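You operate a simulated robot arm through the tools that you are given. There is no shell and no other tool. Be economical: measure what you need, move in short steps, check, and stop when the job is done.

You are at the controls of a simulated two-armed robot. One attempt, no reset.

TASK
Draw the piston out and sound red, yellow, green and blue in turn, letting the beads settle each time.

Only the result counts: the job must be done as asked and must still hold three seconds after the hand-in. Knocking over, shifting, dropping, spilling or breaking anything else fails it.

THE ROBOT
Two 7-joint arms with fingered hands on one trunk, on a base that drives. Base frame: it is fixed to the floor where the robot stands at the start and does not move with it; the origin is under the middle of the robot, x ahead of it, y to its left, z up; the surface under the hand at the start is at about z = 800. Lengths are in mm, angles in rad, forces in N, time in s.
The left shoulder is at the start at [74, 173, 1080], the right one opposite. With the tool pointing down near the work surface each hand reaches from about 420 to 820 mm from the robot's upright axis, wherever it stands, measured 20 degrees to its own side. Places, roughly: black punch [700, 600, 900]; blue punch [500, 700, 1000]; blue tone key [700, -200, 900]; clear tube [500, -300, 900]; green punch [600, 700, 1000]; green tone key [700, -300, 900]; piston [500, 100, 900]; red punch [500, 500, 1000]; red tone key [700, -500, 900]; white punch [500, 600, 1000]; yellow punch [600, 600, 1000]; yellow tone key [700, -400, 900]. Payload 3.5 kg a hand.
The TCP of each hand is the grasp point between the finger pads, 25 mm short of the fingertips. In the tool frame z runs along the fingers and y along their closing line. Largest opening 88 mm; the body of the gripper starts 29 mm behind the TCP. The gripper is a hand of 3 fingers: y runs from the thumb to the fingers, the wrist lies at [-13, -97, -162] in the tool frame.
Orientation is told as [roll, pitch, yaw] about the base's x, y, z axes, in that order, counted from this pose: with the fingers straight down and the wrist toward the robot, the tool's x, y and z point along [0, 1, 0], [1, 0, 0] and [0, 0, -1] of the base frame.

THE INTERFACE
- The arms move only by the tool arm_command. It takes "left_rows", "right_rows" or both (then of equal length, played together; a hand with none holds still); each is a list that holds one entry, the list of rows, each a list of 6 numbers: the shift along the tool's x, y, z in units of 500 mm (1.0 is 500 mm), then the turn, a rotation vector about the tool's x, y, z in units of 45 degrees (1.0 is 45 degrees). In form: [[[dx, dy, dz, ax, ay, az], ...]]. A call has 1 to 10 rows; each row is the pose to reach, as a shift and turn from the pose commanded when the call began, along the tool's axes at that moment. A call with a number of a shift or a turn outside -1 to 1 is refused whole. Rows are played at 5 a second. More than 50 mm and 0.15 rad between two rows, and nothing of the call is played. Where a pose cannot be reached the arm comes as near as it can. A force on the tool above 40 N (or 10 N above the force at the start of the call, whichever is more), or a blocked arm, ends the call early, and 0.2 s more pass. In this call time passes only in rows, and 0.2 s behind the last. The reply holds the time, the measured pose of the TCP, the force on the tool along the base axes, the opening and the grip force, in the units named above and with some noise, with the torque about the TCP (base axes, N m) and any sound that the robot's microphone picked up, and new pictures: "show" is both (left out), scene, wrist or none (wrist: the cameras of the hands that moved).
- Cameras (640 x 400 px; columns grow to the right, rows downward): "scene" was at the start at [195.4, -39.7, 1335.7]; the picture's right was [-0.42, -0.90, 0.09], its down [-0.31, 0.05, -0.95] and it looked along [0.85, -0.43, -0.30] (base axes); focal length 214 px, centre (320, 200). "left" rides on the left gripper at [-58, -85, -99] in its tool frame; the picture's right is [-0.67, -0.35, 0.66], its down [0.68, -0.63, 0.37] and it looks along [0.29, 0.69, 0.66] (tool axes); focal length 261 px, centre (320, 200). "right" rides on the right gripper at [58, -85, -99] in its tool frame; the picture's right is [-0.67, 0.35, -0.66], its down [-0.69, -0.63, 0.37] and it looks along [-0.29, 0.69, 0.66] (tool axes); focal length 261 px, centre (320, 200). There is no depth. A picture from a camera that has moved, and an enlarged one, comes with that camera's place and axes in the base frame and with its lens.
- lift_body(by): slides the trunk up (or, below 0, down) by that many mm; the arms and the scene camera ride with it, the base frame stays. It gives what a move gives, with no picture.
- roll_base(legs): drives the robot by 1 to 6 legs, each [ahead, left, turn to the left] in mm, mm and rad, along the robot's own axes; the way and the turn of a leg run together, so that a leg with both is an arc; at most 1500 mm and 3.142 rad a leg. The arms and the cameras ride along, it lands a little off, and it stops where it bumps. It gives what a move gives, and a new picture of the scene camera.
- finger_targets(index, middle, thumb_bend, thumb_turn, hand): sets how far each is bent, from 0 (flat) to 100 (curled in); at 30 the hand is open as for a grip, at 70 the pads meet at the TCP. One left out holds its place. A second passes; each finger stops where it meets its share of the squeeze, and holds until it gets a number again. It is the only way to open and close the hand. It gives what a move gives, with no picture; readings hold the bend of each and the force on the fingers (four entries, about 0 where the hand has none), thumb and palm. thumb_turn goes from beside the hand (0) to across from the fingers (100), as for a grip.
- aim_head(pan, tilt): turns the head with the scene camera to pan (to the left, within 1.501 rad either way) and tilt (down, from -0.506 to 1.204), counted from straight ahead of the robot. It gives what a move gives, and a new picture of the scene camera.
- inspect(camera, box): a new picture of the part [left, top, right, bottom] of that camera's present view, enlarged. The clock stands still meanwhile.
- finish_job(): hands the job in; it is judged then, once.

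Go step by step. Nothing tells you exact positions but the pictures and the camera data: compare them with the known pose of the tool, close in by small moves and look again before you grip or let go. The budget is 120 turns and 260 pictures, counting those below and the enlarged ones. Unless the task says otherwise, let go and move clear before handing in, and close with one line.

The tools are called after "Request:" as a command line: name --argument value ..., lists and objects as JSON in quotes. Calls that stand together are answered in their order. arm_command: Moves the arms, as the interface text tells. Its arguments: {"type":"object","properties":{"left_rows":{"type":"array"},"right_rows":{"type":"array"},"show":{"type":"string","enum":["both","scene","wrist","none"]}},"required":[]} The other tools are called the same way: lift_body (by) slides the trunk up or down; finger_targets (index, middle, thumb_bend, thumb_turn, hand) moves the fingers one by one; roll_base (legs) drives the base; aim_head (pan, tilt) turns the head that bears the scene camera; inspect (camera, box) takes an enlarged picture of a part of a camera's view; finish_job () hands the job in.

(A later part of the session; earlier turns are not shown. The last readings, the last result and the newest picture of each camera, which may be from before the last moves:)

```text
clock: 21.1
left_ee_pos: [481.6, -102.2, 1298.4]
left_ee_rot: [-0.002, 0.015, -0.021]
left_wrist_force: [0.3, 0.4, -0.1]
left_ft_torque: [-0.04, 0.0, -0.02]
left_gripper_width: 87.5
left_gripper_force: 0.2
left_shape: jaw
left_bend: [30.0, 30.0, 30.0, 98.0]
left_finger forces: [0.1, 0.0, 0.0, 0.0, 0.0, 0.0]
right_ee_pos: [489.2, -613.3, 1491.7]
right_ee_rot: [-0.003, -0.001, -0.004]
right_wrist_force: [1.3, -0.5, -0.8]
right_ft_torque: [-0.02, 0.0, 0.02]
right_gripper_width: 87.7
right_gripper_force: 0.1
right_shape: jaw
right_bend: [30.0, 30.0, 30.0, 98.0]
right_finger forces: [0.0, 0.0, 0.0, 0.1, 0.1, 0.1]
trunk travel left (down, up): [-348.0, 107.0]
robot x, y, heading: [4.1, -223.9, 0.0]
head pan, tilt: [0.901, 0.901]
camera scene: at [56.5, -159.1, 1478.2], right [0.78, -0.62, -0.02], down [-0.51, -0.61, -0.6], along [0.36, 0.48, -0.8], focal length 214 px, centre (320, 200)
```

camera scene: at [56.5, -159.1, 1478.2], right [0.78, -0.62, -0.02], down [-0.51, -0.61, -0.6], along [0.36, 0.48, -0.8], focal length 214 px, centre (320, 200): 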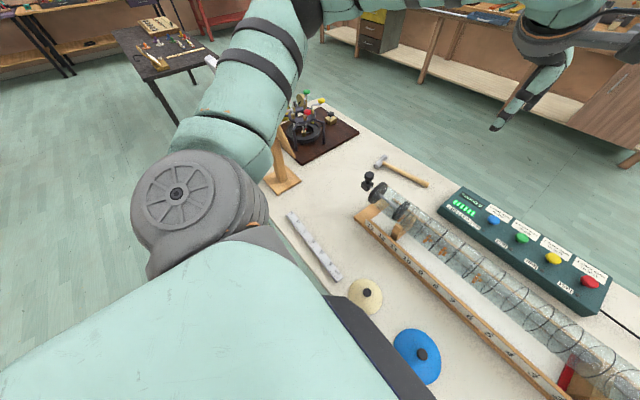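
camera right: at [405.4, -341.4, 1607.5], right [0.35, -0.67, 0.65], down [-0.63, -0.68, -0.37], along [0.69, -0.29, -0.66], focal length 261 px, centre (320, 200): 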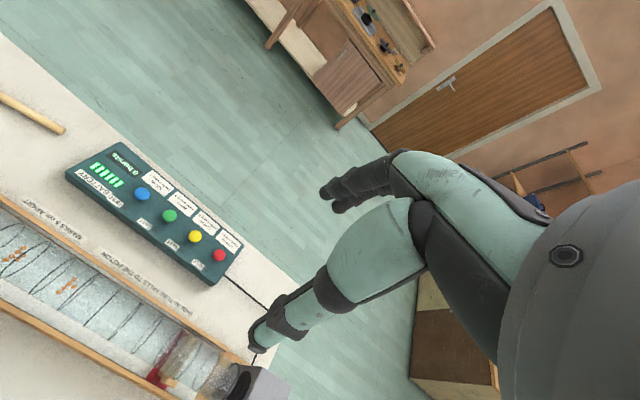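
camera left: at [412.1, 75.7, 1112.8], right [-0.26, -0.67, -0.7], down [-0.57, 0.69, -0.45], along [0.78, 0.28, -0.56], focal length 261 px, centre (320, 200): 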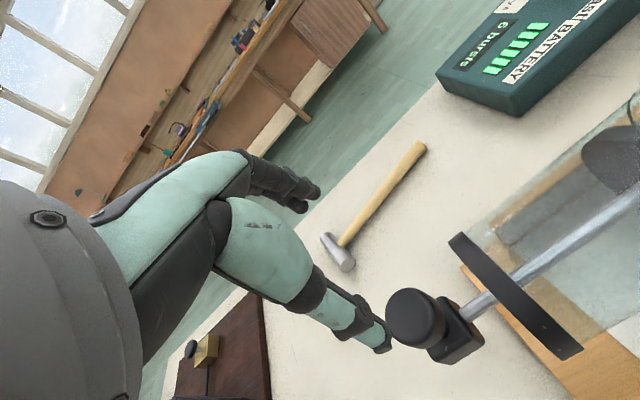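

The elbow now has more room. I'll move the left hand sideways above the knob.

Request:
arm_command --left_rows '[[[0.092, -0.002, 0, 0, 0, 0], [0.184, -0.004, 0, -0.02, 0, 0], [0.276, -0.006, 0, -0.02, 0, 0], [0.368, -0.008, 0, -0.02, 0, 0], [0.458, -0.01, 0.0, -0.02, 0, 0]]]' --show "none"

Request:
aim_head --pan 0.7 --tilt 0.7

```text
clock: 22.3
left_ee_pos: [480.2, 126.4, 1298.8]
left_ee_rot: [0.0, 0.0, -0.02]
left_wrist_force: [0.1, 0.5, -0.2]
left_ft_torque: [-0.01, 0.0, 0.0]
left_gripper_width: 87.6
left_gripper_force: 0.0
left_shape: jaw
left_bend: [30.0, 30.0, 30.0, 98.0]
left_finger forces: [0.0, 0.0, 0.0, 0.1, 0.1, 0.0]
right_ee_pos: [488.4, -615.1, 1491.2]
right_ee_rot: [-0.004, -0.002, -0.004]
right_wrist_force: [-0.1, 0.1, 0.1]
right_ft_torque: [-0.03, -0.03, 0.0]
right_gripper_width: 87.8
right_gripper_force: 0.1
right_shape: jaw
right_bend: [30.0, 30.0, 30.0, 98.0]
right_finger forces: [0.1, 0.0, 0.0, 0.0, 0.1, 0.1]
trunk travel left (down, up): [-348.0, 107.0]
robot x, y, heading: [1.0, -220.0, -0.001]
head pan, tilt: [0.901, 0.901]
```

```text
clock: 23.1
left_ee_pos: [481.3, 123.5, 1298.7]
left_ee_rot: [0.0, -0.001, -0.02]
left_wrist_force: [0.6, -0.3, 0.0]
left_ft_torque: [0.02, -0.03, 0.0]
left_gripper_width: 87.8
left_gripper_force: 0.0
left_shape: jaw
left_bend: [30.0, 30.0, 30.0, 98.0]
left_finger forces: [0.0, 0.1, 0.0, 0.0, 0.0, 0.0]
right_ee_pos: [487.1, -617.7, 1489.6]
right_ee_rot: [-0.001, -0.002, -0.003]
right_wrist_force: [-0.2, -0.3, -0.6]
right_ft_torque: [-0.02, 0.03, 0.01]
right_gripper_width: 87.8
right_gripper_force: 0.2
right_shape: jaw
right_bend: [30.0, 30.0, 30.0, 98.0]
right_finger forces: [0.0, 0.0, 0.0, 0.0, 0.0, 0.0]
trunk travel left (down, up): [-348.0, 107.0]
robot x, y, heading: [3.0, -223.1, -0.003]
head pan, tilt: [0.7, 0.7]
camera scene: at [74.8, -167.0, 1493.9], right [0.64, -0.77, -0.02], down [-0.52, -0.41, -0.75], along [0.57, 0.49, -0.66], focal length 214 px, centre (320, 200)
```

scene: 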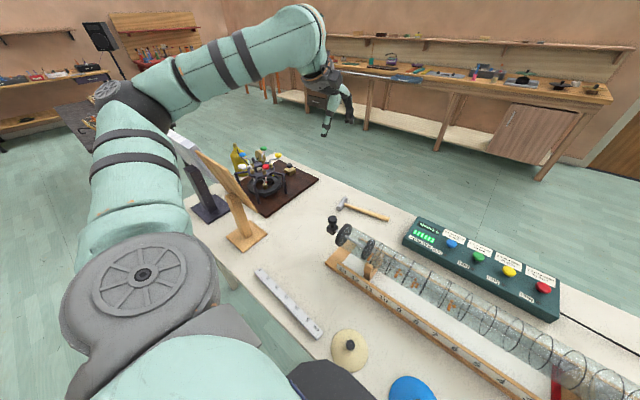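

There should be about 200 mm of clearance to the easel. I'll lower the hand to 1040 and check.

Request:
arm_command --left_rows '[[[0.001, -0.002, 0.086, 0, 0, 0], [0.002, -0.004, 0.172, 0, 0, 0], [0.003, -0.006, 0.258, 0, 0, 0], [0.004, -0.008, 0.344, 0, 0, 0], [0.005, -0.01, 0.43, 0, 0, 0], [0.006, -0.01, 0.516, 0, 0, 0.025]]]' --show "both"

```text
clock: 24.4
left_ee_pos: [478.2, 126.5, 1039.7]
left_ee_rot: [0.0, 0.0, -0.04]
left_wrist_force: [0.8, 0.3, 0.1]
left_ft_torque: [-0.03, 0.01, 0.0]
left_gripper_width: 87.8
left_gripper_force: 0.1
left_shape: jaw
left_bend: [30.0, 30.0, 30.0, 98.0]
left_finger forces: [0.0, 0.1, 0.1, 0.1, 0.0, 0.0]
right_ee_pos: [488.5, -616.4, 1489.1]
right_ee_rot: [-0.002, -0.001, -0.004]
right_wrist_force: [0.7, 0.3, 0.4]
right_ft_torque: [-0.02, -0.01, -0.03]
right_gripper_width: 87.8
right_gripper_force: 0.0
right_shape: jaw
right_bend: [30.0, 30.0, 30.0, 98.0]
right_finger forces: [0.1, 0.1, 0.1, 0.1, 0.0, 0.1]
trunk travel left (down, up): [-348.0, 107.0]
robot x, y, heading: [2.5, -220.2, -0.003]
head pan, tilt: [0.7, 0.7]
camera scene: at [75.4, -166.9, 1493.9], right [0.64, -0.77, -0.02], down [-0.52, -0.41, -0.75], along [0.57, 0.49, -0.66], focal length 214 px, centre (320, 200)
camera left: at [391.2, 72.8, 1138.7], right [-0.37, -0.66, -0.66], down [-0.6, 0.71, -0.37], along [0.71, 0.26, -0.66], focal length 261 px, centre (320, 200)
```

scene: 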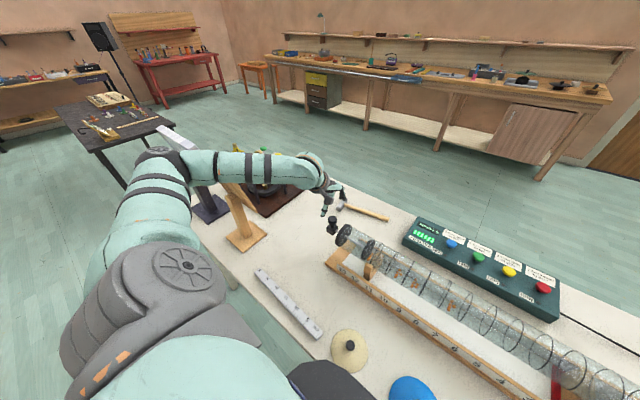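
left: 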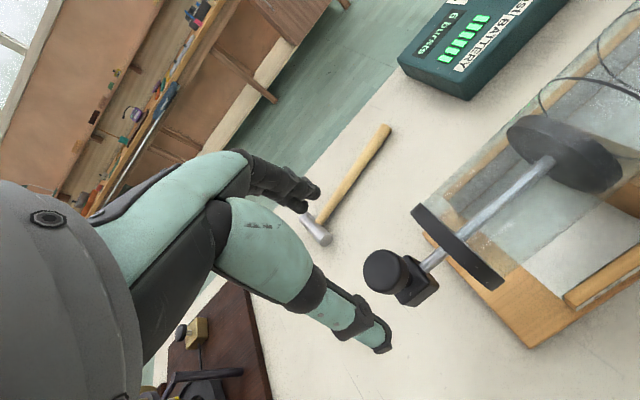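

Aligned over the knob at [478, 127]. I'll descend the last 76 mm in small rows.

Request:
arm_command --left_rows '[[[0, 0, 0.03, 0, 0, 0], [0, 0, 0.06, 0, 0, 0], [0, 0, 0.09, 0, 0, 0], [0, 0, 0.12, 0, 0, 0], [0, 0, 0.152, 0, 0, 0]]]' --show "both"

Request:
inspect --camera "scene" --box '[180, 140, 400, 280]'

```text
clock: 25.6
left_ee_pos: [475.7, 127.2, 965.9]
left_ee_rot: [0.002, -0.001, -0.039]
left_wrist_force: [0.0, -0.4, 0.5]
left_ft_torque: [-0.05, 0.0, 0.03]
left_gripper_width: 87.6
left_gripper_force: 0.0
left_shape: jaw
left_bend: [30.0, 30.0, 30.0, 98.0]
left_finger forces: [0.1, 0.1, 0.0, 0.0, 0.0, 0.0]
right_ee_pos: [487.7, -617.6, 1490.0]
right_ee_rot: [-0.001, -0.001, -0.004]
right_wrist_force: [0.1, -0.3, 0.2]
right_ft_torque: [0.03, -0.01, -0.05]
right_gripper_width: 87.8
right_gripper_force: 0.0
right_shape: jaw
right_bend: [30.0, 30.0, 30.0, 98.0]
right_finger forces: [0.0, 0.1, 0.1, 0.1, 0.0, 0.1]
trunk travel left (down, up): [-348.0, 107.0]
robot x, y, heading: [0.5, -221.4, -0.004]
head pan, tilt: [0.7, 0.7]
camera scene: at [75.2, -167.1, 1493.9], right [0.64, -0.77, -0.02], down [-0.52, -0.41, -0.75], along [0.57, 0.49, -0.66], focal length 214 px, centre (320, 200)
camera left: at [388.9, 73.3, 1064.4], right [-0.38, -0.65, -0.66], down [-0.6, 0.71, -0.36], along [0.7, 0.26, -0.66], focal length 261 px, centre (320, 200)
```

scene: 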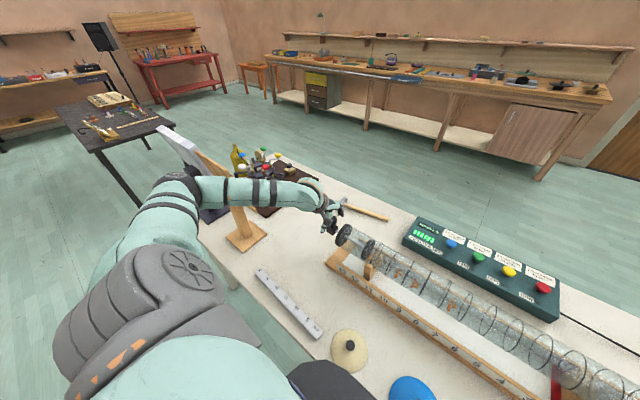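
left: 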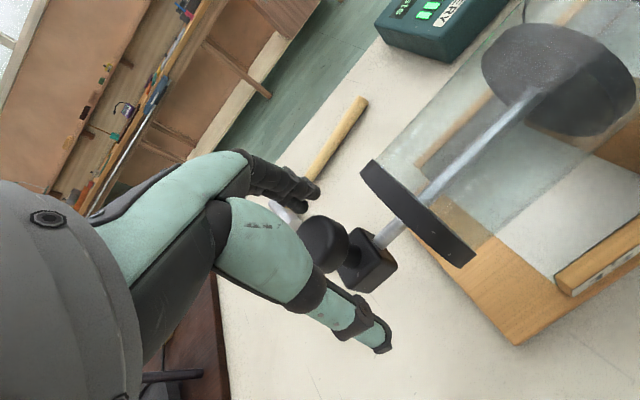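

```text
2.86 times, centred on (290, 210) of scene
camera zoom: at [75.2, -167.1, 1493.9], right [0.64, -0.77, -0.02], down [-0.52, -0.41, -0.75], along [0.57, 0.49, -0.66], focal length 613 px, centre (406, 171)
```

zoom: 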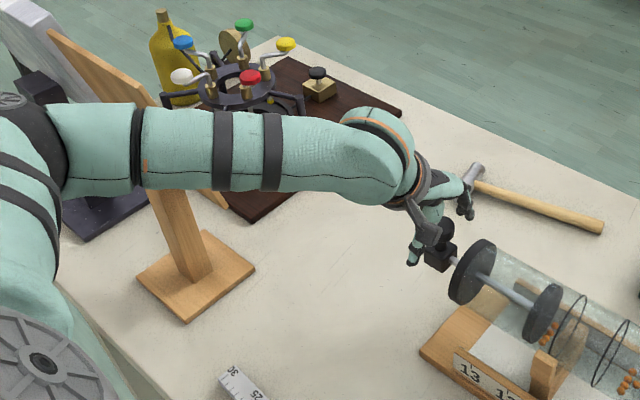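

The knob is between thumb and fingers. Closing.

Request:
finger_targets --hand "left" --index 75 --middle 75 --thumb_bend 75

Request:
inspect --camera "left" --box '[220, 100, 540, 360]'

```text
clock: 26.6
left_ee_pos: [476.7, 128.5, 963.9]
left_ee_rot: [0.0, 0.004, -0.039]
left_wrist_force: [9.2, 2.3, -8.9]
left_ft_torque: [0.05, 0.01, -0.02]
left_gripper_width: 14.4
left_gripper_force: 18.8
left_shape: fingers
left_bend: [72.0, 63.0, 65.0, 96.0]
left_finger forces: [16.0, 11.4, 0.1, 0.0, 9.9, 0.1]
right_ee_pos: [492.6, -616.5, 1488.5]
right_ee_rot: [-0.001, 0.001, -0.004]
right_wrist_force: [0.5, -0.2, -0.4]
right_ft_torque: [-0.01, -0.02, 0.0]
right_gripper_width: 87.5
right_gripper_force: 0.0
right_shape: jaw
right_bend: [30.0, 30.0, 30.0, 98.0]
right_finger forces: [0.0, 0.1, 0.0, 0.1, 0.1, 0.0]
trunk travel left (down, up): [-348.0, 107.0]
robot x, y, heading: [1.7, -219.9, -0.004]
head pan, tilt: [0.7, 0.7]
```

```text
1.54 times, centred on (380, 230) of left
camera zoom: at [391.3, 74.1, 1063.4], right [-0.38, -0.66, -0.65], down [-0.6, 0.71, -0.36], along [0.7, 0.26, -0.66], focal length 401 px, centre (228, 154)
```

zoom: 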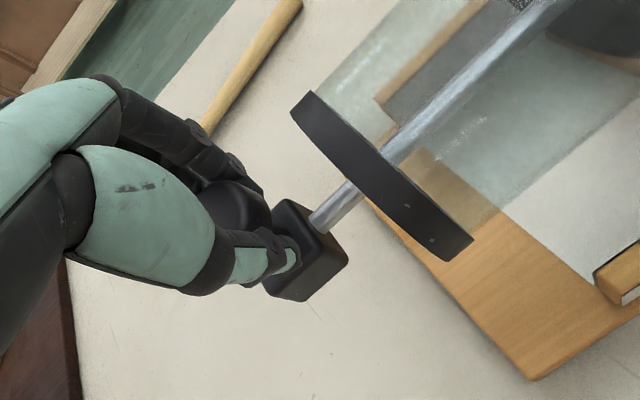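

The grip holds. I'll pull gently outward (+y), 40 mm first, watching force.

Request:
arm_command --left_rows '[[[0.02, -0.001, 0, 0, 0, 0], [0.04, -0.002, 0, 0, 0, 0], [0.06, -0.002, 0, 0, 0, 0], [0.08, -0.003, 0, 0, 0, 0]]]' --show "scene"

Request:
inspect --camera "scene" --box '[300, 190, 460, 310]'

```text
clock: 27.6
left_ee_pos: [478.1, 167.9, 964.0]
left_ee_rot: [0.0, 0.002, -0.04]
left_wrist_force: [6.9, 1.6, -8.6]
left_ft_torque: [0.02, 0.06, -0.03]
left_gripper_width: 13.1
left_gripper_force: 16.1
left_shape: fingers
left_bend: [72.0, 63.0, 66.0, 96.0]
left_finger forces: [13.2, 9.4, 0.0, 0.1, 10.2, 0.0]
right_ee_pos: [490.7, -616.2, 1488.4]
right_ee_rot: [-0.001, 0.0, -0.005]
right_wrist_force: [0.9, 0.1, -0.8]
right_ft_torque: [0.03, 0.01, 0.01]
right_gripper_width: 87.6
right_gripper_force: 0.1
right_shape: jaw
right_bend: [30.0, 30.0, 30.0, 98.0]
right_finger forces: [0.0, 0.0, 0.1, 0.1, 0.0, 0.0]
trunk travel left (down, up): [-348.0, 107.0]
robot x, y, heading: [3.3, -223.6, -0.003]
head pan, tilt: [0.7, 0.7]
camera scene: at [77.9, -165.9, 1493.7], right [0.64, -0.77, -0.02], down [-0.52, -0.41, -0.75], along [0.56, 0.49, -0.66], focal length 214 px, centre (320, 200)
```

scene: 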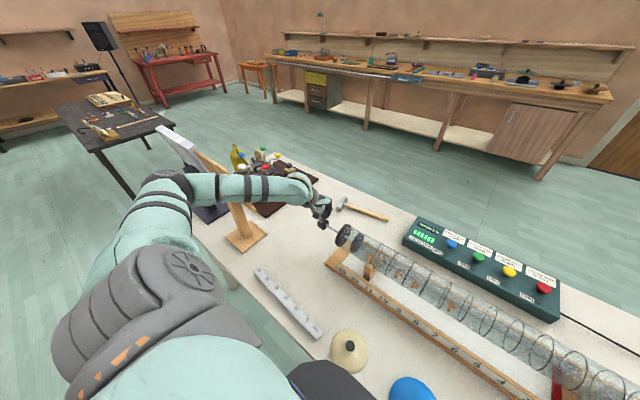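

```text
3.33 times, centred on (380, 250) of scene
camera zoom: at [77.9, -165.9, 1493.7], right [0.64, -0.77, -0.02], down [-0.52, -0.41, -0.75], along [0.56, 0.49, -0.66], focal length 715 px, centre (120, 33)
```

zoom: 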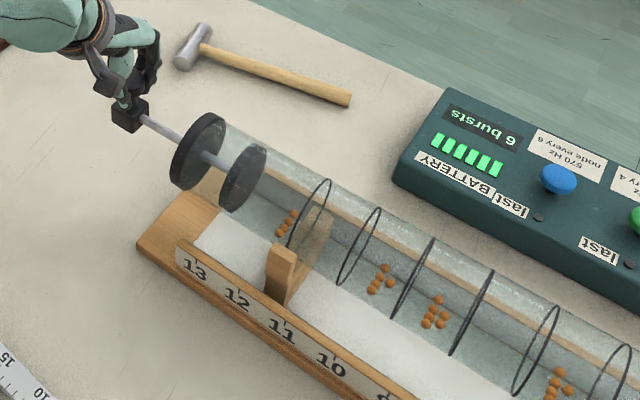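

The piston has moved 40 mm with the beads staying put, and its face is near 12.8. I'll continue slowly in 5 mm rows to find the stop.

Request:
arm_command --left_rows '[[[0.01, -0.0005, 0, 0, 0, 0], [0.02, -0.001, 0, 0, 0, 0], [0.03, -0.001, 0, 0, 0, 0], [0.04, -0.002, 0, 0, 0, 0]]]' --show "none"

Request:
inspect --camera "scene" --box '[300, 190, 460, 310]'

```text
clock: 28.6
left_ee_pos: [477.2, 180.5, 964.7]
left_ee_rot: [0.0, 0.002, -0.044]
left_wrist_force: [3.2, -22.1, -16.0]
left_ft_torque: [-0.24, 0.12, -0.24]
left_gripper_width: 15.4
left_gripper_force: 18.4
left_shape: fingers
left_bend: [72.0, 64.0, 66.0, 94.0]
left_finger forces: [18.2, 6.3, 0.0, 0.0, 12.3, 0.0]
right_ee_pos: [491.1, -621.8, 1486.7]
right_ee_rot: [0.002, 0.002, -0.004]
right_wrist_force: [0.8, 0.1, -0.3]
right_ft_torque: [-0.03, -0.02, 0.01]
right_gripper_width: 88.0
right_gripper_force: 0.1
right_shape: jaw
right_bend: [30.0, 30.0, 30.0, 98.0]
right_finger forces: [0.0, 0.1, 0.0, 0.1, 0.0, 0.1]
trunk travel left (down, up): [-348.0, 107.0]
robot x, y, heading: [0.4, -226.9, -0.003]
head pan, tilt: [0.7, 0.7]
```

```text
3.33 times, centred on (380, 250) of scene
camera zoom: at [78.5, -171.6, 1493.8], right [0.64, -0.77, -0.02], down [-0.52, -0.41, -0.75], along [0.56, 0.49, -0.66], focal length 715 px, centre (120, 33)
```

zoom: 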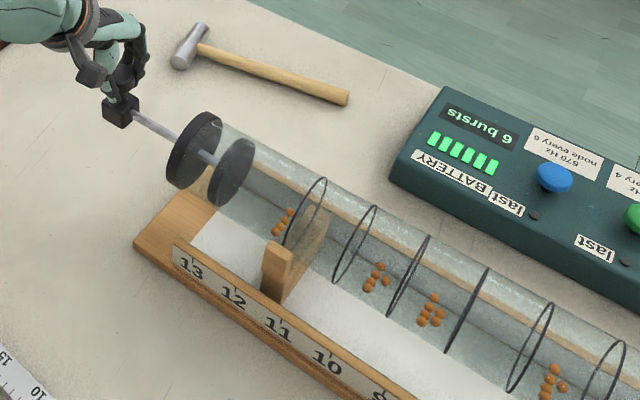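

The force rose to 22 N, so the piston has met its stop at mark 13 after about 52 mm. I'll relax the pull, open the hand and check.

Request:
arm_command --left_rows '[[[-0.012, 0, 0, 0, 0, 0]]]' --show "none"

Request:
finger_targets --hand "left" --index 30 --middle 30 --thumb_bend 30

Request:
inspect --camera "left" --box '[160, 60, 640, 360]'

```text
clock: 29.1
left_ee_pos: [476.9, 180.1, 964.4]
left_ee_rot: [0.0, 0.003, -0.041]
left_wrist_force: [6.8, -13.4, -15.1]
left_ft_torque: [-0.17, 0.11, -0.19]
left_gripper_width: 14.7
left_gripper_force: 18.3
left_shape: fingers
left_bend: [72.0, 64.0, 66.0, 95.0]
left_finger forces: [16.8, 8.7, 0.0, 0.0, 10.9, 0.0]
right_ee_pos: [491.6, -617.7, 1488.4]
right_ee_rot: [-0.002, 0.001, -0.002]
right_wrist_force: [-0.2, 0.4, -0.3]
right_ft_torque: [-0.01, -0.04, -0.04]
right_gripper_width: 87.5
right_gripper_force: 0.0
right_shape: jaw
right_bend: [30.0, 30.0, 30.0, 98.0]
right_finger forces: [0.0, 0.0, 0.0, 0.0, 0.1, 0.0]
trunk travel left (down, up): [-348.0, 107.0]
robot x, y, heading: [2.8, -223.0, -0.001]
head pan, tilt: [0.7, 0.7]
```

```text
clock: 30.1
left_ee_pos: [475.5, 180.1, 965.8]
left_ee_rot: [0.002, -0.001, -0.04]
left_wrist_force: [0.0, -0.6, -0.4]
left_ft_torque: [0.02, -0.01, 0.0]
left_gripper_width: 84.6
left_gripper_force: 0.0
left_shape: fingers
left_bend: [30.0, 30.0, 30.0, 97.0]
left_finger forces: [0.0, 0.0, 0.0, 0.0, 0.0, 0.0]
right_ee_pos: [489.1, -617.7, 1489.9]
right_ee_rot: [-0.001, -0.001, -0.003]
right_wrist_force: [0.1, 0.6, 0.6]
right_ft_torque: [0.0, -0.01, -0.01]
right_gripper_width: 87.7
right_gripper_force: 0.1
right_shape: jaw
right_bend: [30.0, 30.0, 30.0, 98.0]
right_finger forces: [0.0, 0.0, 0.0, 0.1, 0.1, 0.0]
trunk travel left (down, up): [-348.0, 107.0]
robot x, y, heading: [4.5, -224.7, -0.009]
head pan, tilt: [0.7, 0.7]
```

```text
1.33 times, centred on (400, 210) of left
camera zoom: at [388.1, 126.7, 1063.9], right [-0.38, -0.65, -0.66], down [-0.6, 0.71, -0.37], along [0.71, 0.26, -0.66], focal length 348 px, centre (213, 187)
```

zoom: 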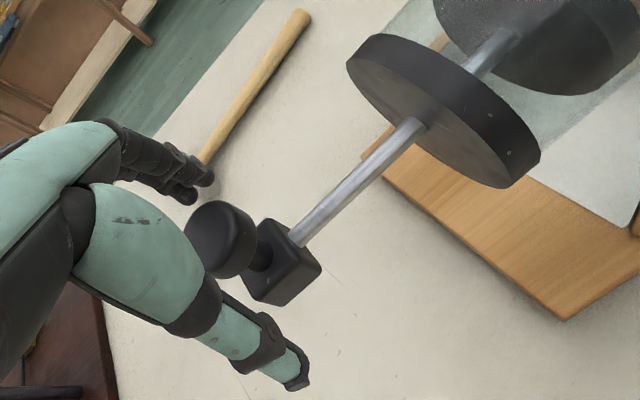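

The knob is free. I'll raise the left hand straight up well clear of the knob, then bring it back toward the robot.

Request:
arm_command --left_rows '[[[0, 0, -0.09, 0, 0, 0], [0, 0, -0.18, 0, 0, 0], [0, 0, -0.27, 0, 0, 0], [0, 0, -0.36, 0, 0, 0], [0, 0, -0.45, 0, 0, 0], [0, 0, -0.54, 0, 0, 0], [0, 0, -0.63, 0, 0, 0], [0, 0, -0.72, 0, 0, 0], [0, 0, -0.81, 0, 0, 0], [0, 0, -0.88, 0, 0, 0]]]' --show "none"

Request:
arm_command --left_rows '[[[-0.09, 0, 0, 0, 0, 0], [-0.18, 0, 0, 0, 0, 0], [-0.27, 0, 0, 0, 0, 0], [-0.36, 0, 0, 0, 0, 0], [-0.45, 0, 0, 0, 0, 0], [-0.5, 0, 0, 0, 0, 0]]]' --show "scene"

Request:
lift_body --by -180

Request:
aim_head --pan 0.0 --tilt 0.75

```text
clock: 32.2
left_ee_pos: [473.9, 178.0, 1405.4]
left_ee_rot: [0.001, 0.001, -0.039]
left_wrist_force: [1.1, -0.5, -0.1]
left_ft_torque: [0.03, -0.01, 0.02]
left_gripper_width: 84.3
left_gripper_force: 0.1
left_shape: fingers
left_bend: [30.0, 30.0, 30.0, 97.0]
left_finger forces: [0.0, 0.0, 0.0, 0.1, 0.0, 0.0]
right_ee_pos: [489.0, -616.9, 1489.4]
right_ee_rot: [0.0, -0.002, -0.004]
right_wrist_force: [0.3, 0.6, 0.6]
right_ft_torque: [0.03, -0.01, -0.02]
right_gripper_width: 87.4
right_gripper_force: 0.1
right_shape: jaw
right_bend: [30.0, 30.0, 30.0, 98.0]
right_finger forces: [0.0, 0.1, 0.0, 0.0, 0.0, 0.0]
trunk travel left (down, up): [-348.0, 107.0]
robot x, y, heading: [-0.1, -226.9, -0.006]
head pan, tilt: [0.7, 0.7]
```

```text
clock: 33.6
left_ee_pos: [464.1, -73.1, 1403.8]
left_ee_rot: [0.001, -0.001, -0.041]
left_wrist_force: [-0.5, 0.0, -0.3]
left_ft_torque: [-0.02, -0.02, -0.05]
left_gripper_width: 84.5
left_gripper_force: 0.1
left_shape: fingers
left_bend: [30.0, 30.0, 30.0, 97.0]
left_finger forces: [0.1, 0.0, 0.0, 0.0, 0.0, 0.0]
right_ee_pos: [488.1, -618.6, 1488.8]
right_ee_rot: [0.0, -0.003, -0.002]
right_wrist_force: [-0.3, 0.3, -0.4]
right_ft_torque: [0.0, 0.0, -0.04]
right_gripper_width: 87.8
right_gripper_force: 0.1
right_shape: jaw
right_bend: [30.0, 30.0, 30.0, 98.0]
right_finger forces: [0.0, 0.0, 0.0, 0.0, 0.0, 0.0]
trunk travel left (down, up): [-348.0, 107.0]
robot x, y, heading: [2.0, -223.2, -0.0]
head pan, tilt: [0.7, 0.7]
camera scene: at [75.1, -168.3, 1494.0], right [0.64, -0.77, -0.02], down [-0.52, -0.41, -0.75], along [0.57, 0.49, -0.66], focal length 214 px, centre (320, 200)
```

scene: 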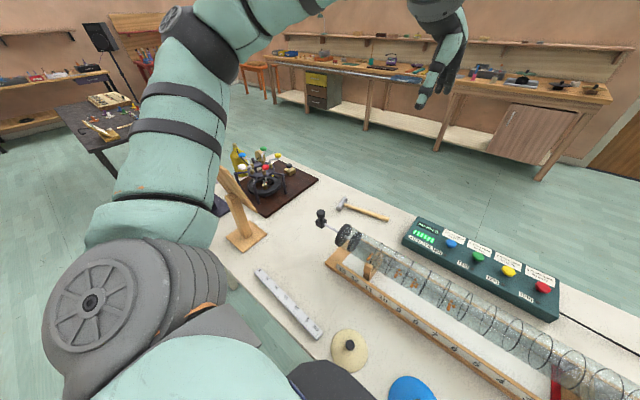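

```text
clock: 35.6
left_ee_pos: [464.6, -69.5, 1224.9]
left_ee_rot: [0.0, 0.0, -0.04]
left_wrist_force: [-0.2, 0.3, 0.5]
left_ft_torque: [0.03, -0.02, 0.0]
left_gripper_width: 84.7
left_gripper_force: 0.0
left_shape: fingers
left_bend: [30.0, 30.0, 30.0, 97.0]
left_finger forces: [0.0, 0.0, 0.0, 0.0, 0.0, 0.0]
right_ee_pos: [488.2, -616.8, 1309.5]
right_ee_rot: [0.001, 0.0, -0.004]
right_wrist_force: [-0.9, -0.4, 0.4]
right_ft_torque: [-0.03, 0.01, 0.01]
right_gripper_width: 87.7
right_gripper_force: 0.0
right_shape: jaw
right_bend: [30.0, 30.0, 30.0, 98.0]
right_finger forces: [0.0, 0.1, 0.1, 0.0, 0.0, 0.0]
trunk travel left (down, up): [-168.0, 287.0]
robot x, y, heading: [3.5, -219.9, -0.003]
head pan, tilt: [0.7, 0.7]
```

```text
clock: 36.7
left_ee_pos: [465.1, -69.5, 1224.8]
left_ee_rot: [0.001, 0.001, -0.041]
left_wrist_force: [-0.2, 0.4, -0.5]
left_ft_torque: [-0.01, -0.04, 0.01]
left_gripper_width: 84.4
left_gripper_force: 0.1
left_shape: fingers
left_bend: [30.0, 30.0, 30.0, 97.0]
left_finger forces: [0.1, 0.0, 0.1, 0.1, 0.1, 0.1]
right_ee_pos: [488.5, -616.6, 1309.6]
right_ee_rot: [-0.002, -0.002, -0.003]
right_wrist_force: [-1.0, 0.5, 0.6]
right_ft_torque: [0.04, -0.01, 0.0]
right_gripper_width: 87.6
right_gripper_force: 0.0
right_shape: jaw
right_bend: [30.0, 30.0, 30.0, 98.0]
right_finger forces: [0.0, 0.1, 0.0, 0.1, 0.0, 0.0]
trunk travel left (down, up): [-168.0, 287.0]
robot x, y, heading: [2.0, -222.8, -0.0]
head pan, tilt: [0.0, 0.75]
camera scene: at [185.4, -222.4, 1279.4], right [0.0, -1.0, 0.0], down [-0.82, 0.0, -0.57], along [0.57, 0.0, -0.82], focal length 214 px, centre (320, 200)
```

scene: 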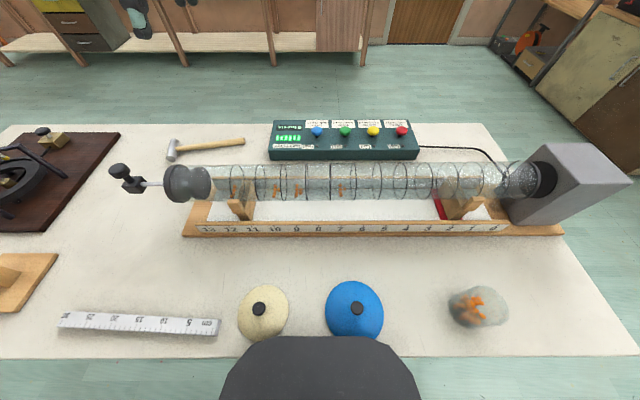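

The piston stands at its stop at 13. Next I'll close the right hand into a pressing tip and move it above the red key at about [712, -463, 880].

Request:
finger_targets --hand "right" --index 70 --middle 70 --thumb_bend 70

Request:
inspect --camera "scene" --box '[250, 110, 430, 215]'

Request:
arm_command --right_rows '[[[0.034, 0.05, 0.066, 0, 0, 0], [0.068, 0.1, 0.133, 0, 0, 0], [0.102, 0.15, 0.2, 0, 0, 0], [0.136, 0.2, 0.266, 0, 0, 0], [0.17, 0.25, 0.332, 0, 0, 0], [0.204, 0.3, 0.398, 0, 0, 0], [0.238, 0.35, 0.465, 0, 0, 0], [0.272, 0.4, 0.53, 0, 0, 0], [0.308, 0.448, 0.56, 0, 0, 0]]]' --show "both"

```text
clock: 37.7
left_ee_pos: [465.4, -70.7, 1224.2]
left_ee_rot: [0.002, -0.001, -0.041]
left_wrist_force: [-0.7, -1.1, -0.5]
left_ft_torque: [0.0, 0.0, -0.01]
left_gripper_width: 84.6
left_gripper_force: 0.0
left_shape: fingers
left_bend: [30.0, 30.0, 30.0, 97.0]
left_finger forces: [0.0, 0.0, 0.1, 0.0, 0.0, 0.0]
right_ee_pos: [488.6, -617.6, 1309.4]
right_ee_rot: [0.0, -0.001, -0.005]
right_wrist_force: [0.7, 0.1, 0.4]
right_ft_torque: [0.0, 0.01, 0.02]
right_gripper_width: 0.1
right_gripper_force: 0.0
right_shape: fingers
right_bend: [70.0, 70.0, 70.0, 98.0]
right_finger forces: [0.0, 0.1, 0.1, 0.1, 0.0, 0.0]
trunk travel left (down, up): [-168.0, 287.0]
robot x, y, heading: [4.0, -221.4, -0.003]
head pan, tilt: [0.0, 0.75]
```

```text
3.56 times, centred on (340, 162) of scene
camera zoom: at [185.4, -222.5, 1279.4], right [0.0, -1.0, 0.0], down [-0.82, 0.0, -0.57], along [0.57, 0.0, -0.82], focal length 763 px, centre (249, 333)
```

zoom: 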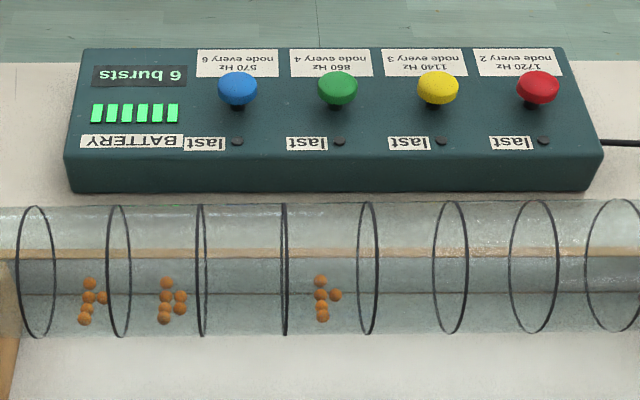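

```text
clock: 39.7
left_ee_pos: [466.0, -70.3, 1224.3]
left_ee_rot: [0.001, 0.001, -0.041]
left_wrist_force: [-0.4, 0.5, 0.6]
left_ft_torque: [-0.02, 0.01, 0.0]
left_gripper_width: 84.5
left_gripper_force: 0.1
left_shape: fingers
left_bend: [30.0, 30.0, 30.0, 97.0]
left_finger forces: [0.0, 0.0, 0.0, 0.0, 0.1, 0.1]
right_ee_pos: [640.0, -523.2, 1095.5]
right_ee_rot: [0.0, -0.003, -0.006]
right_wrist_force: [-0.3, 0.1, -0.9]
right_ft_torque: [-0.03, 0.0, -0.02]
right_gripper_width: 0.2
right_gripper_force: 0.1
right_shape: fingers
right_bend: [70.0, 70.0, 70.0, 98.0]
right_finger forces: [0.1, 0.0, 0.0, 0.1, 0.1, 0.0]
right hand out of reach, approached as far as the arm can: row 6, 7, 8, 9
trunk travel left (down, up): [-168.0, 287.0]
robot x, y, heading: [2.1, -223.7, -0.008]
head pan, tilt: [0.0, 0.75]
camera scene: at [186.0, -222.9, 1279.3], right [0.0, -1.0, 0.0], down [-0.82, 0.0, -0.57], along [0.57, 0.0, -0.82], focal length 214 px, centre (320, 200)
camera right: at [556.2, -462.4, 1195.9], right [0.34, -0.67, 0.66], down [-0.63, -0.68, -0.37], along [0.69, -0.29, -0.66], focal length 261 px, centre (320, 200)
```

scene: 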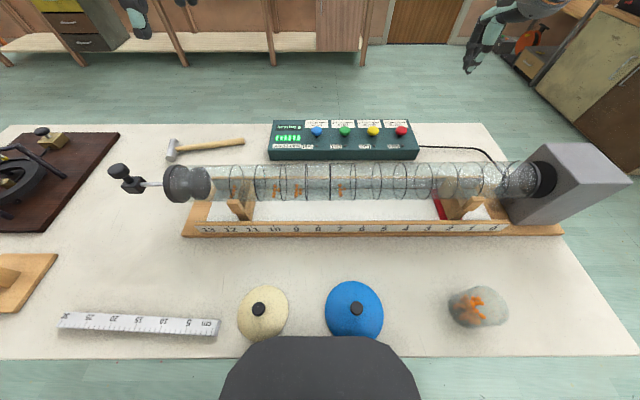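
right: 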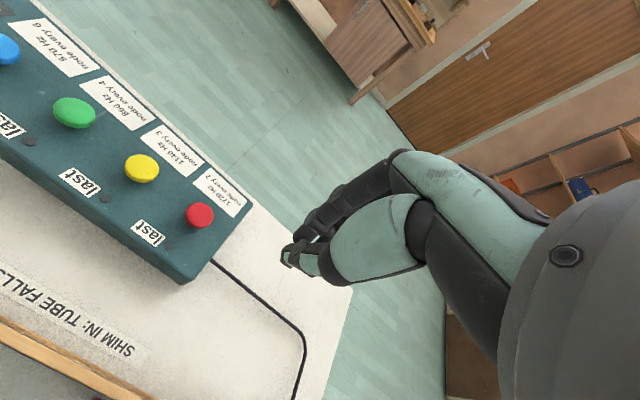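

Reach is limited at this height and should improve lower down. I'll descend first, clear of the box at x 640, then go forward.

Request:
arm_command --right_rows '[[[0, 0, 0.09, 0, 0, 0], [0, 0, 0.18, 0, 0, 0], [0, 0, 0.25, 0, 0, 0]]]' --show "wrist"

```text
clock: 40.5
left_ee_pos: [465.8, -71.7, 1223.8]
left_ee_rot: [0.002, 0.001, -0.041]
left_wrist_force: [-0.8, 0.0, 0.0]
left_ft_torque: [0.0, 0.02, 0.03]
left_gripper_width: 84.5
left_gripper_force: 0.1
left_shape: fingers
left_bend: [30.0, 30.0, 30.0, 97.0]
left_finger forces: [0.1, 0.1, 0.0, 0.0, 0.0, 0.0]
right_ee_pos: [641.2, -521.3, 970.0]
right_ee_rot: [0.0, -0.002, -0.004]
right_wrist_force: [-0.5, -0.7, 0.1]
right_ft_torque: [0.01, -0.02, 0.0]
right_gripper_width: 0.0
right_gripper_force: 0.1
right_shape: fingers
right_bend: [70.0, 70.0, 70.0, 98.0]
right_finger forces: [0.0, 0.0, 0.1, 0.1, 0.1, 0.0]
trunk travel left (down, up): [-168.0, 287.0]
robot x, y, heading: [-2.1, -222.1, -0.003]
head pan, tilt: [0.0, 0.75]
camera right: at [556.3, -462.7, 1071.3], right [0.35, -0.67, 0.66], down [-0.63, -0.68, -0.37], along [0.69, -0.29, -0.66], focal length 261 px, centre (320, 200)
```

right: 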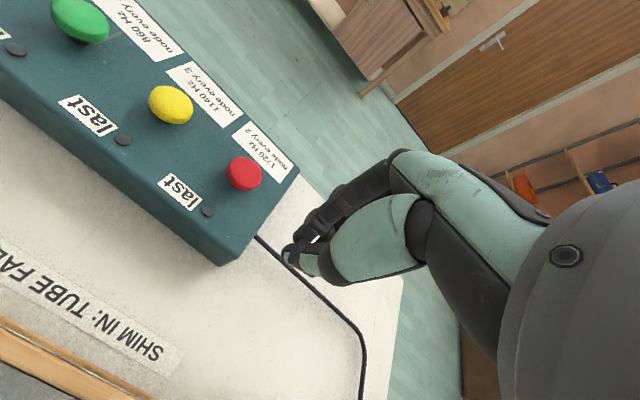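

Triangulating puts the red key at about [730, -468, 862], with the others every 86 mm toward +y. I'll move over it at safe height.

Request:
arm_command --right_rows '[[[0.035, 0.06, 0, 0, 0, 0], [0.07, 0.12, 0, 0, 0, 0], [0.106, 0.178, 0, 0, 0, 0], [0.106, 0.178, 0.06, 0, 0, 0]]]' --show "both"

Request:
inspect --camera "scene" --box '[320, 90, 460, 180]'

```text
clock: 41.5
left_ee_pos: [466.2, -70.8, 1223.8]
left_ee_rot: [0.003, -0.001, -0.039]
left_wrist_force: [-0.7, -0.2, -0.6]
left_ft_torque: [0.01, 0.02, -0.01]
left_gripper_width: 84.5
left_gripper_force: 0.1
left_shape: fingers
left_bend: [30.0, 30.0, 30.0, 97.0]
left_finger forces: [0.0, 0.0, 0.1, 0.0, 0.1, 0.0]
right_ee_pos: [638.0, -513.0, 968.7]
right_ee_rot: [-0.003, -0.002, -0.004]
right_wrist_force: [-0.2, 0.8, -0.1]
right_ft_torque: [0.0, 0.01, 0.03]
right_gripper_width: 0.0
right_gripper_force: 0.0
right_shape: fingers
right_bend: [70.0, 70.0, 70.0, 98.0]
right_finger forces: [0.0, 0.0, 0.1, 0.0, 0.1, 0.0]
right hand out of reach, approached as far as the arm can: row 1, 2, 3, 4
trunk travel left (down, up): [-168.0, 287.0]
robot x, y, heading: [4.9, -224.3, 0.001]
head pan, tilt: [0.0, 0.75]
camera scene: at [185.7, -222.7, 1279.3], right [0.0, -1.0, 0.0], down [-0.82, 0.0, -0.57], along [0.57, 0.0, -0.82], focal length 214 px, centre (320, 200)
camera right: at [552.9, -454.0, 1070.9], right [0.35, -0.67, 0.66], down [-0.63, -0.68, -0.37], along [0.69, -0.29, -0.66], focal length 261 px, centre (320, 200)
```

scene: 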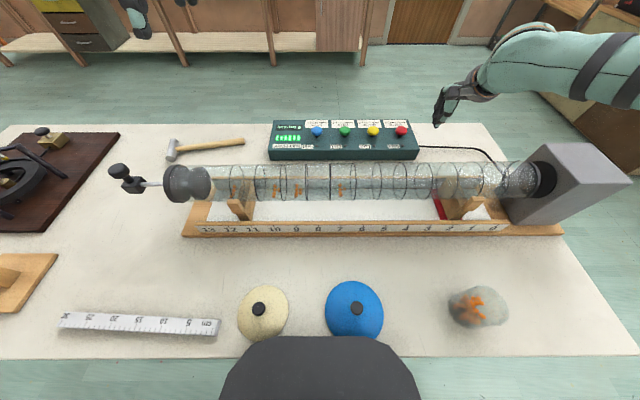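
right: 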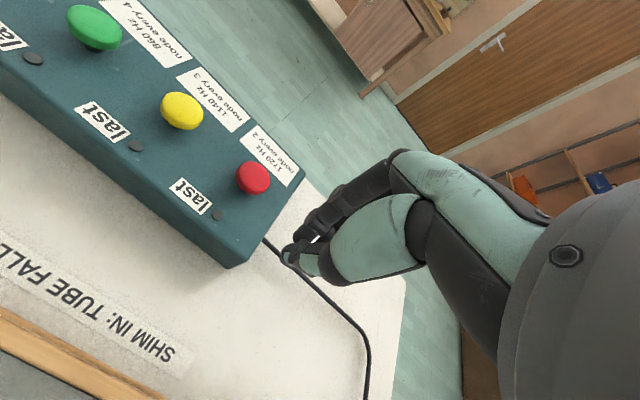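

```text
4.44 times, centred on (390, 135) of scene
camera zoom: at [185.7, -222.7, 1279.3], right [0.0, -1.0, 0.0], down [-0.82, 0.0, -0.57], along [0.57, 0.0, -0.82], focal length 953 px, centre (9, 489)
```

zoom: 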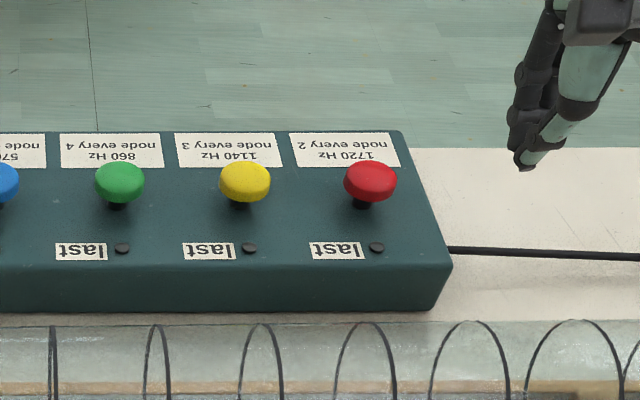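

The right arm stops short of the red key in this pose. I'll check whether the base can come closer to the table.

Request:
aim_head --pan 0.0 --tilt 1.2

Request:
aim_head --pan -0.9 --tilt 1.1

```text
clock: 42.4
left_ee_pos: [464.5, -69.3, 1224.2]
left_ee_rot: [0.002, 0.0, -0.04]
left_wrist_force: [-0.7, 0.1, 0.5]
left_ft_torque: [0.01, -0.03, -0.01]
left_gripper_width: 84.6
left_gripper_force: 0.2
left_shape: fingers
left_bend: [30.0, 30.0, 30.0, 97.0]
left_finger forces: [0.1, 0.0, 0.1, 0.1, 0.0, 0.0]
right_ee_pos: [638.1, -512.8, 970.5]
right_ee_rot: [-0.001, -0.002, -0.004]
right_wrist_force: [-0.4, -0.2, -0.8]
right_ft_torque: [0.02, 0.01, 0.02]
right_gripper_width: 0.0
right_gripper_force: 0.1
right_shape: fingers
right_bend: [70.0, 70.0, 70.0, 98.0]
right_finger forces: [0.0, 0.0, 0.0, 0.0, 0.0, 0.1]
trunk travel left (down, up): [-168.0, 287.0]
robot x, y, heading: [2.9, -220.7, -0.004]
head pan, tilt: [0.0, 1.201]
camera scene: at [152.4, -222.4, 1254.2], right [0.0, -1.0, 0.0], down [-0.99, 0.0, -0.15], along [0.15, 0.0, -0.99], focal length 214 px, centre (320, 200)
```

scene: 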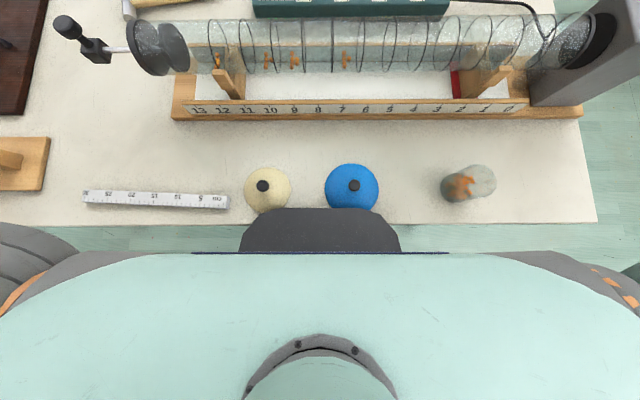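

```text
clock: 43.6
left_ee_pos: [464.3, -69.3, 1225.5]
left_ee_rot: [0.003, -0.001, -0.039]
left_wrist_force: [0.1, 0.1, -0.2]
left_ft_torque: [0.02, 0.0, -0.02]
left_gripper_width: 84.5
left_gripper_force: 0.0
left_shape: fingers
left_bend: [30.0, 30.0, 30.0, 97.0]
left_finger forces: [0.0, 0.0, 0.0, 0.0, 0.0, 0.0]
right_ee_pos: [636.5, -513.5, 971.5]
right_ee_rot: [-0.001, -0.003, -0.003]
right_wrist_force: [1.2, 0.4, -1.2]
right_ft_torque: [-0.02, -0.01, -0.01]
right_gripper_width: 0.0
right_gripper_force: 0.1
right_shape: fingers
right_bend: [70.0, 70.0, 70.0, 98.0]
right_finger forces: [0.1, 0.1, 0.1, 0.0, 0.1, 0.1]
trunk travel left (down, up): [-168.0, 287.0]
robot x, y, heading: [3.1, -223.1, -0.001]
head pan, tilt: [-0.901, 1.1]
camera scene: at [137.2, -271.8, 1263.6], right [-0.77, -0.62, 0.17], down [-0.64, 0.7, -0.32], along [0.08, -0.36, -0.93], focal length 214 px, centre (320, 200)
```

scene: 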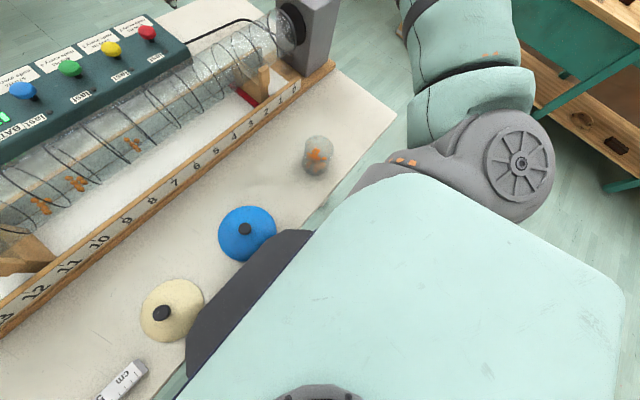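

The base is already close to the table edge, so I'd rather not drive ahead. The limit may be the wrist, so I'll try turning the hand's yaw and then reaching forward.

Request:
arm_command --right_rows '[[[0, 0, -0.02, 0, 0, -0.17], [0, 0, -0.02, 0, 0, -0.34], [0, 0, -0.02, 0, 0, -0.5], [0, 0.06, -0.02, 0, 0, -0.5], [0.02, 0.12, -0.02, 0, 0, -0.5]]]' --show "none"

```text
clock: 44.8
left_ee_pos: [465.8, -69.3, 1223.9]
left_ee_rot: [-0.002, -0.001, -0.041]
left_wrist_force: [0.2, 0.1, 0.3]
left_ft_torque: [0.01, 0.05, 0.0]
left_gripper_width: 84.6
left_gripper_force: 0.0
left_shape: fingers
left_bend: [30.0, 30.0, 30.0, 97.0]
left_finger forces: [0.0, 0.1, 0.1, 0.1, 0.0, 0.0]
right_ee_pos: [642.6, -516.2, 989.2]
right_ee_rot: [-0.002, -0.003, 0.389]
right_wrist_force: [-0.1, 0.5, -0.7]
right_ft_torque: [0.02, 0.01, 0.03]
right_gripper_width: 0.0
right_gripper_force: 0.1
right_shape: fingers
right_bend: [70.0, 70.0, 70.0, 98.0]
right_finger forces: [0.0, 0.0, 0.0, 0.0, 0.0, 0.1]
right hand out of reach, approached as far as the arm can: row 4, 5
trunk travel left (down, up): [-168.0, 287.0]
robot x, y, heading: [1.4, -221.9, 0.001]
head pan, tilt: [-0.901, 1.1]
```

Yaw made no difference. I'll put it back and try tilting the fingers slightly forward.

Request:
arm_command --right_rows '[[[0, 0, 0, 0, 0, 0.17], [0, 0, 0, 0, 0, 0.34], [0, 0, 0, 0, 0, 0.5]]]' --show "none"

Request:
arm_command --right_rows '[[[0, 0, 0, -0.18, 0, 0], [0, 0, 0, -0.36, 0, 0], [0, 0.06, 0, -0.36, 0, 0], [0, 0.12, 0, -0.36, 0, 0], [0.05, 0.16, 0, -0.36, 0, 0]]]' --show "both"

```text
clock: 45.6
left_ee_pos: [466.7, -69.1, 1223.6]
left_ee_rot: [0.002, -0.002, -0.04]
left_wrist_force: [-0.1, 0.4, 0.5]
left_ft_torque: [-0.01, 0.03, 0.03]
left_gripper_width: 84.6
left_gripper_force: 0.1
left_shape: fingers
left_bend: [30.0, 30.0, 30.0, 97.0]
left_finger forces: [0.0, 0.0, 0.0, 0.0, 0.0, 0.0]
right_ee_pos: [642.7, -516.8, 990.7]
right_ee_rot: [-0.002, -0.002, -0.005]
right_wrist_force: [0.2, 0.0, -0.4]
right_ft_torque: [0.02, 0.03, -0.04]
right_gripper_width: 0.0
right_gripper_force: 0.1
right_shape: fingers
right_bend: [70.0, 70.0, 70.0, 98.0]
right_finger forces: [0.0, 0.0, 0.0, 0.0, 0.0, 0.0]
trunk travel left (down, up): [-168.0, 287.0]
robot x, y, heading: [1.5, -223.4, -0.002]
head pan, tilt: [-0.901, 1.1]
```

```text
clock: 46.8
left_ee_pos: [464.6, -68.0, 1224.9]
left_ee_rot: [0.0, 0.0, -0.039]
left_wrist_force: [0.6, -0.1, -0.4]
left_ft_torque: [0.03, 0.03, -0.02]
left_gripper_width: 84.4
left_gripper_force: 0.0
left_shape: fingers
left_bend: [30.0, 30.0, 30.0, 97.0]
left_finger forces: [0.0, 0.0, 0.1, 0.0, 0.0, 0.0]
right_ee_pos: [677.3, -512.5, 1000.9]
right_ee_rot: [-0.003, -0.287, -0.001]
right_wrist_force: [0.5, 0.8, 0.6]
right_ft_torque: [0.01, 0.02, 0.0]
right_gripper_width: 0.0
right_gripper_force: 0.1
right_shape: fingers
right_bend: [70.0, 70.0, 70.0, 98.0]
right_finger forces: [0.0, 0.0, 0.0, 0.0, 0.0, 0.0]
right hand out of reach, approached as far as the arm can: row 4, 5
trunk travel left (down, up): [-168.0, 287.0]
robot x, y, heading: [4.6, -218.9, 0.002]
head pan, tilt: [-0.901, 1.1]
camera scene: at [136.6, -271.0, 1263.8], right [-0.77, -0.62, 0.17], down [-0.64, 0.7, -0.33], along [0.08, -0.36, -0.93], focal length 214 px, centre (320, 200)
camera right: at [569.0, -454.7, 1073.1], right [0.15, -0.67, 0.73], down [-0.5, -0.69, -0.53], along [0.85, -0.29, -0.44], focal length 261 px, centre (320, 200)
```

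scene: 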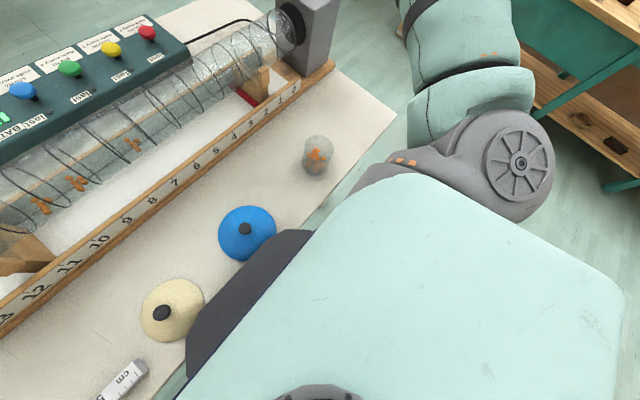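
right: 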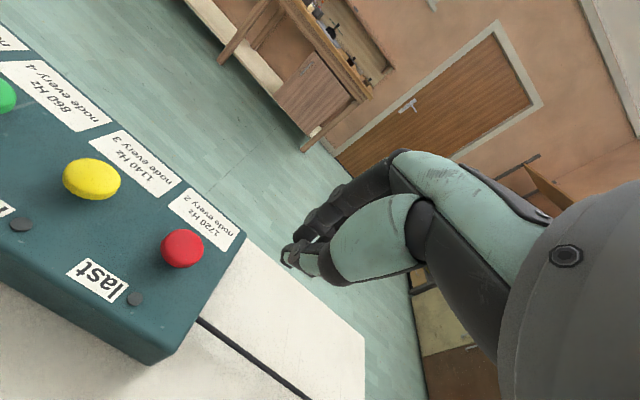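

The wrist stays near the same place, so outward reach is the limit. The left arm reached farther when working inward, so I'll shift the robot right by 190 mm to put the red key inward of the right shoulder.

Request:
roll_base --legs '[[0, -190, 0]]'

Request:
arm_command --right_rows '[[[0.09, 0, 0, 0, 0, 0], [0.18, 0, 0, 0, 0, 0], [0.27, 0, 0, 0, 0, 0], [0.36, 0, 0, 0, 0, 0], [0.43, 0, 0, 0, 0, 0], [0.45, 0.05, 0.015, 0, 0, 0], [0.46, 0.1, 0.03, 0, 0, 0]]]' --show "wrist"

```text
clock: 48.4
left_ee_pos: [465.6, -260.5, 1225.5]
left_ee_rot: [0.0, -0.001, -0.039]
left_wrist_force: [-0.3, -0.6, -0.4]
left_ft_torque: [0.02, -0.01, -0.04]
left_gripper_width: 84.4
left_gripper_force: 0.0
left_shape: fingers
left_bend: [30.0, 30.0, 30.0, 97.0]
left_finger forces: [0.0, 0.1, 0.0, 0.0, 0.1, 0.0]
right_ee_pos: [676.0, -706.0, 1000.2]
right_ee_rot: [-0.001, -0.285, -0.003]
right_wrist_force: [0.6, 0.5, 0.2]
right_ft_torque: [0.0, -0.02, 0.0]
right_gripper_width: 0.0
right_gripper_force: 0.1
right_shape: fingers
right_bend: [70.0, 70.0, 70.0, 98.0]
right_finger forces: [0.0, 0.1, 0.1, 0.0, 0.1, 0.0]
trunk travel left (down, up): [-168.0, 287.0]
robot x, y, heading: [0.7, -417.3, -0.002]
head pan, tilt: [-0.901, 1.1]
camera scene: at [136.4, -464.3, 1263.6], right [-0.77, -0.62, 0.17], down [-0.64, 0.7, -0.32], along [0.08, -0.36, -0.93], focal length 214 px, centre (320, 200)
```

scene: 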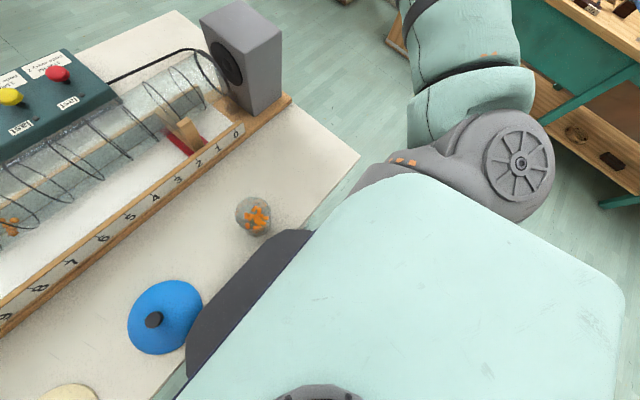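

```text
clock: 50.0
left_ee_pos: [465.3, -262.7, 1223.6]
left_ee_rot: [0.001, 0.0, -0.04]
left_wrist_force: [0.4, 0.0, 0.2]
left_ft_torque: [0.01, 0.0, -0.01]
left_gripper_width: 84.4
left_gripper_force: 0.1
left_shape: fingers
left_bend: [30.0, 30.0, 30.0, 97.0]
left_finger forces: [0.0, 0.0, 0.0, 0.0, 0.0, 0.1]
right_ee_pos: [629.7, -630.6, 1008.3]
right_ee_rot: [-0.001, -0.288, -0.001]
right_wrist_force: [0.1, 0.5, 0.8]
right_ft_torque: [0.02, 0.03, 0.01]
right_gripper_width: 0.0
right_gripper_force: 0.1
right_shape: fingers
right_bend: [70.0, 70.0, 70.0, 98.0]
right_finger forces: [0.0, 0.0, 0.1, 0.0, 0.1, 0.0]
right hand out of reach, approached as far as the arm can: row 1, 2, 3, 4, 5, 6, 7
trunk travel left (down, up): [-168.0, 287.0]
robot x, y, heading: [2.4, -414.6, -0.003]
head pan, tilt: [-0.901, 1.1]
camera right: at [520.4, -571.6, 1081.2], right [0.15, -0.67, 0.73], down [-0.5, -0.68, -0.53], along [0.85, -0.29, -0.44], focal length 261 px, centre (320, 200)
```

right: 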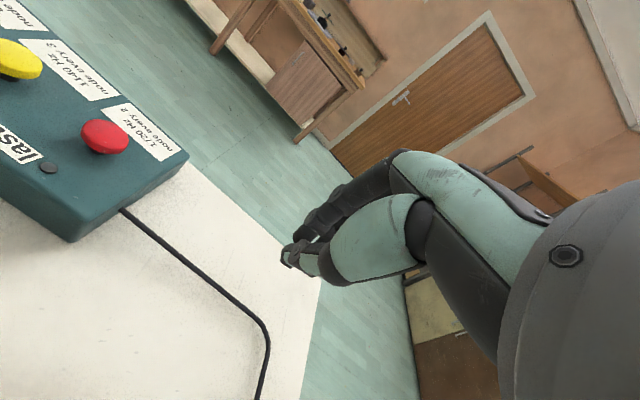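

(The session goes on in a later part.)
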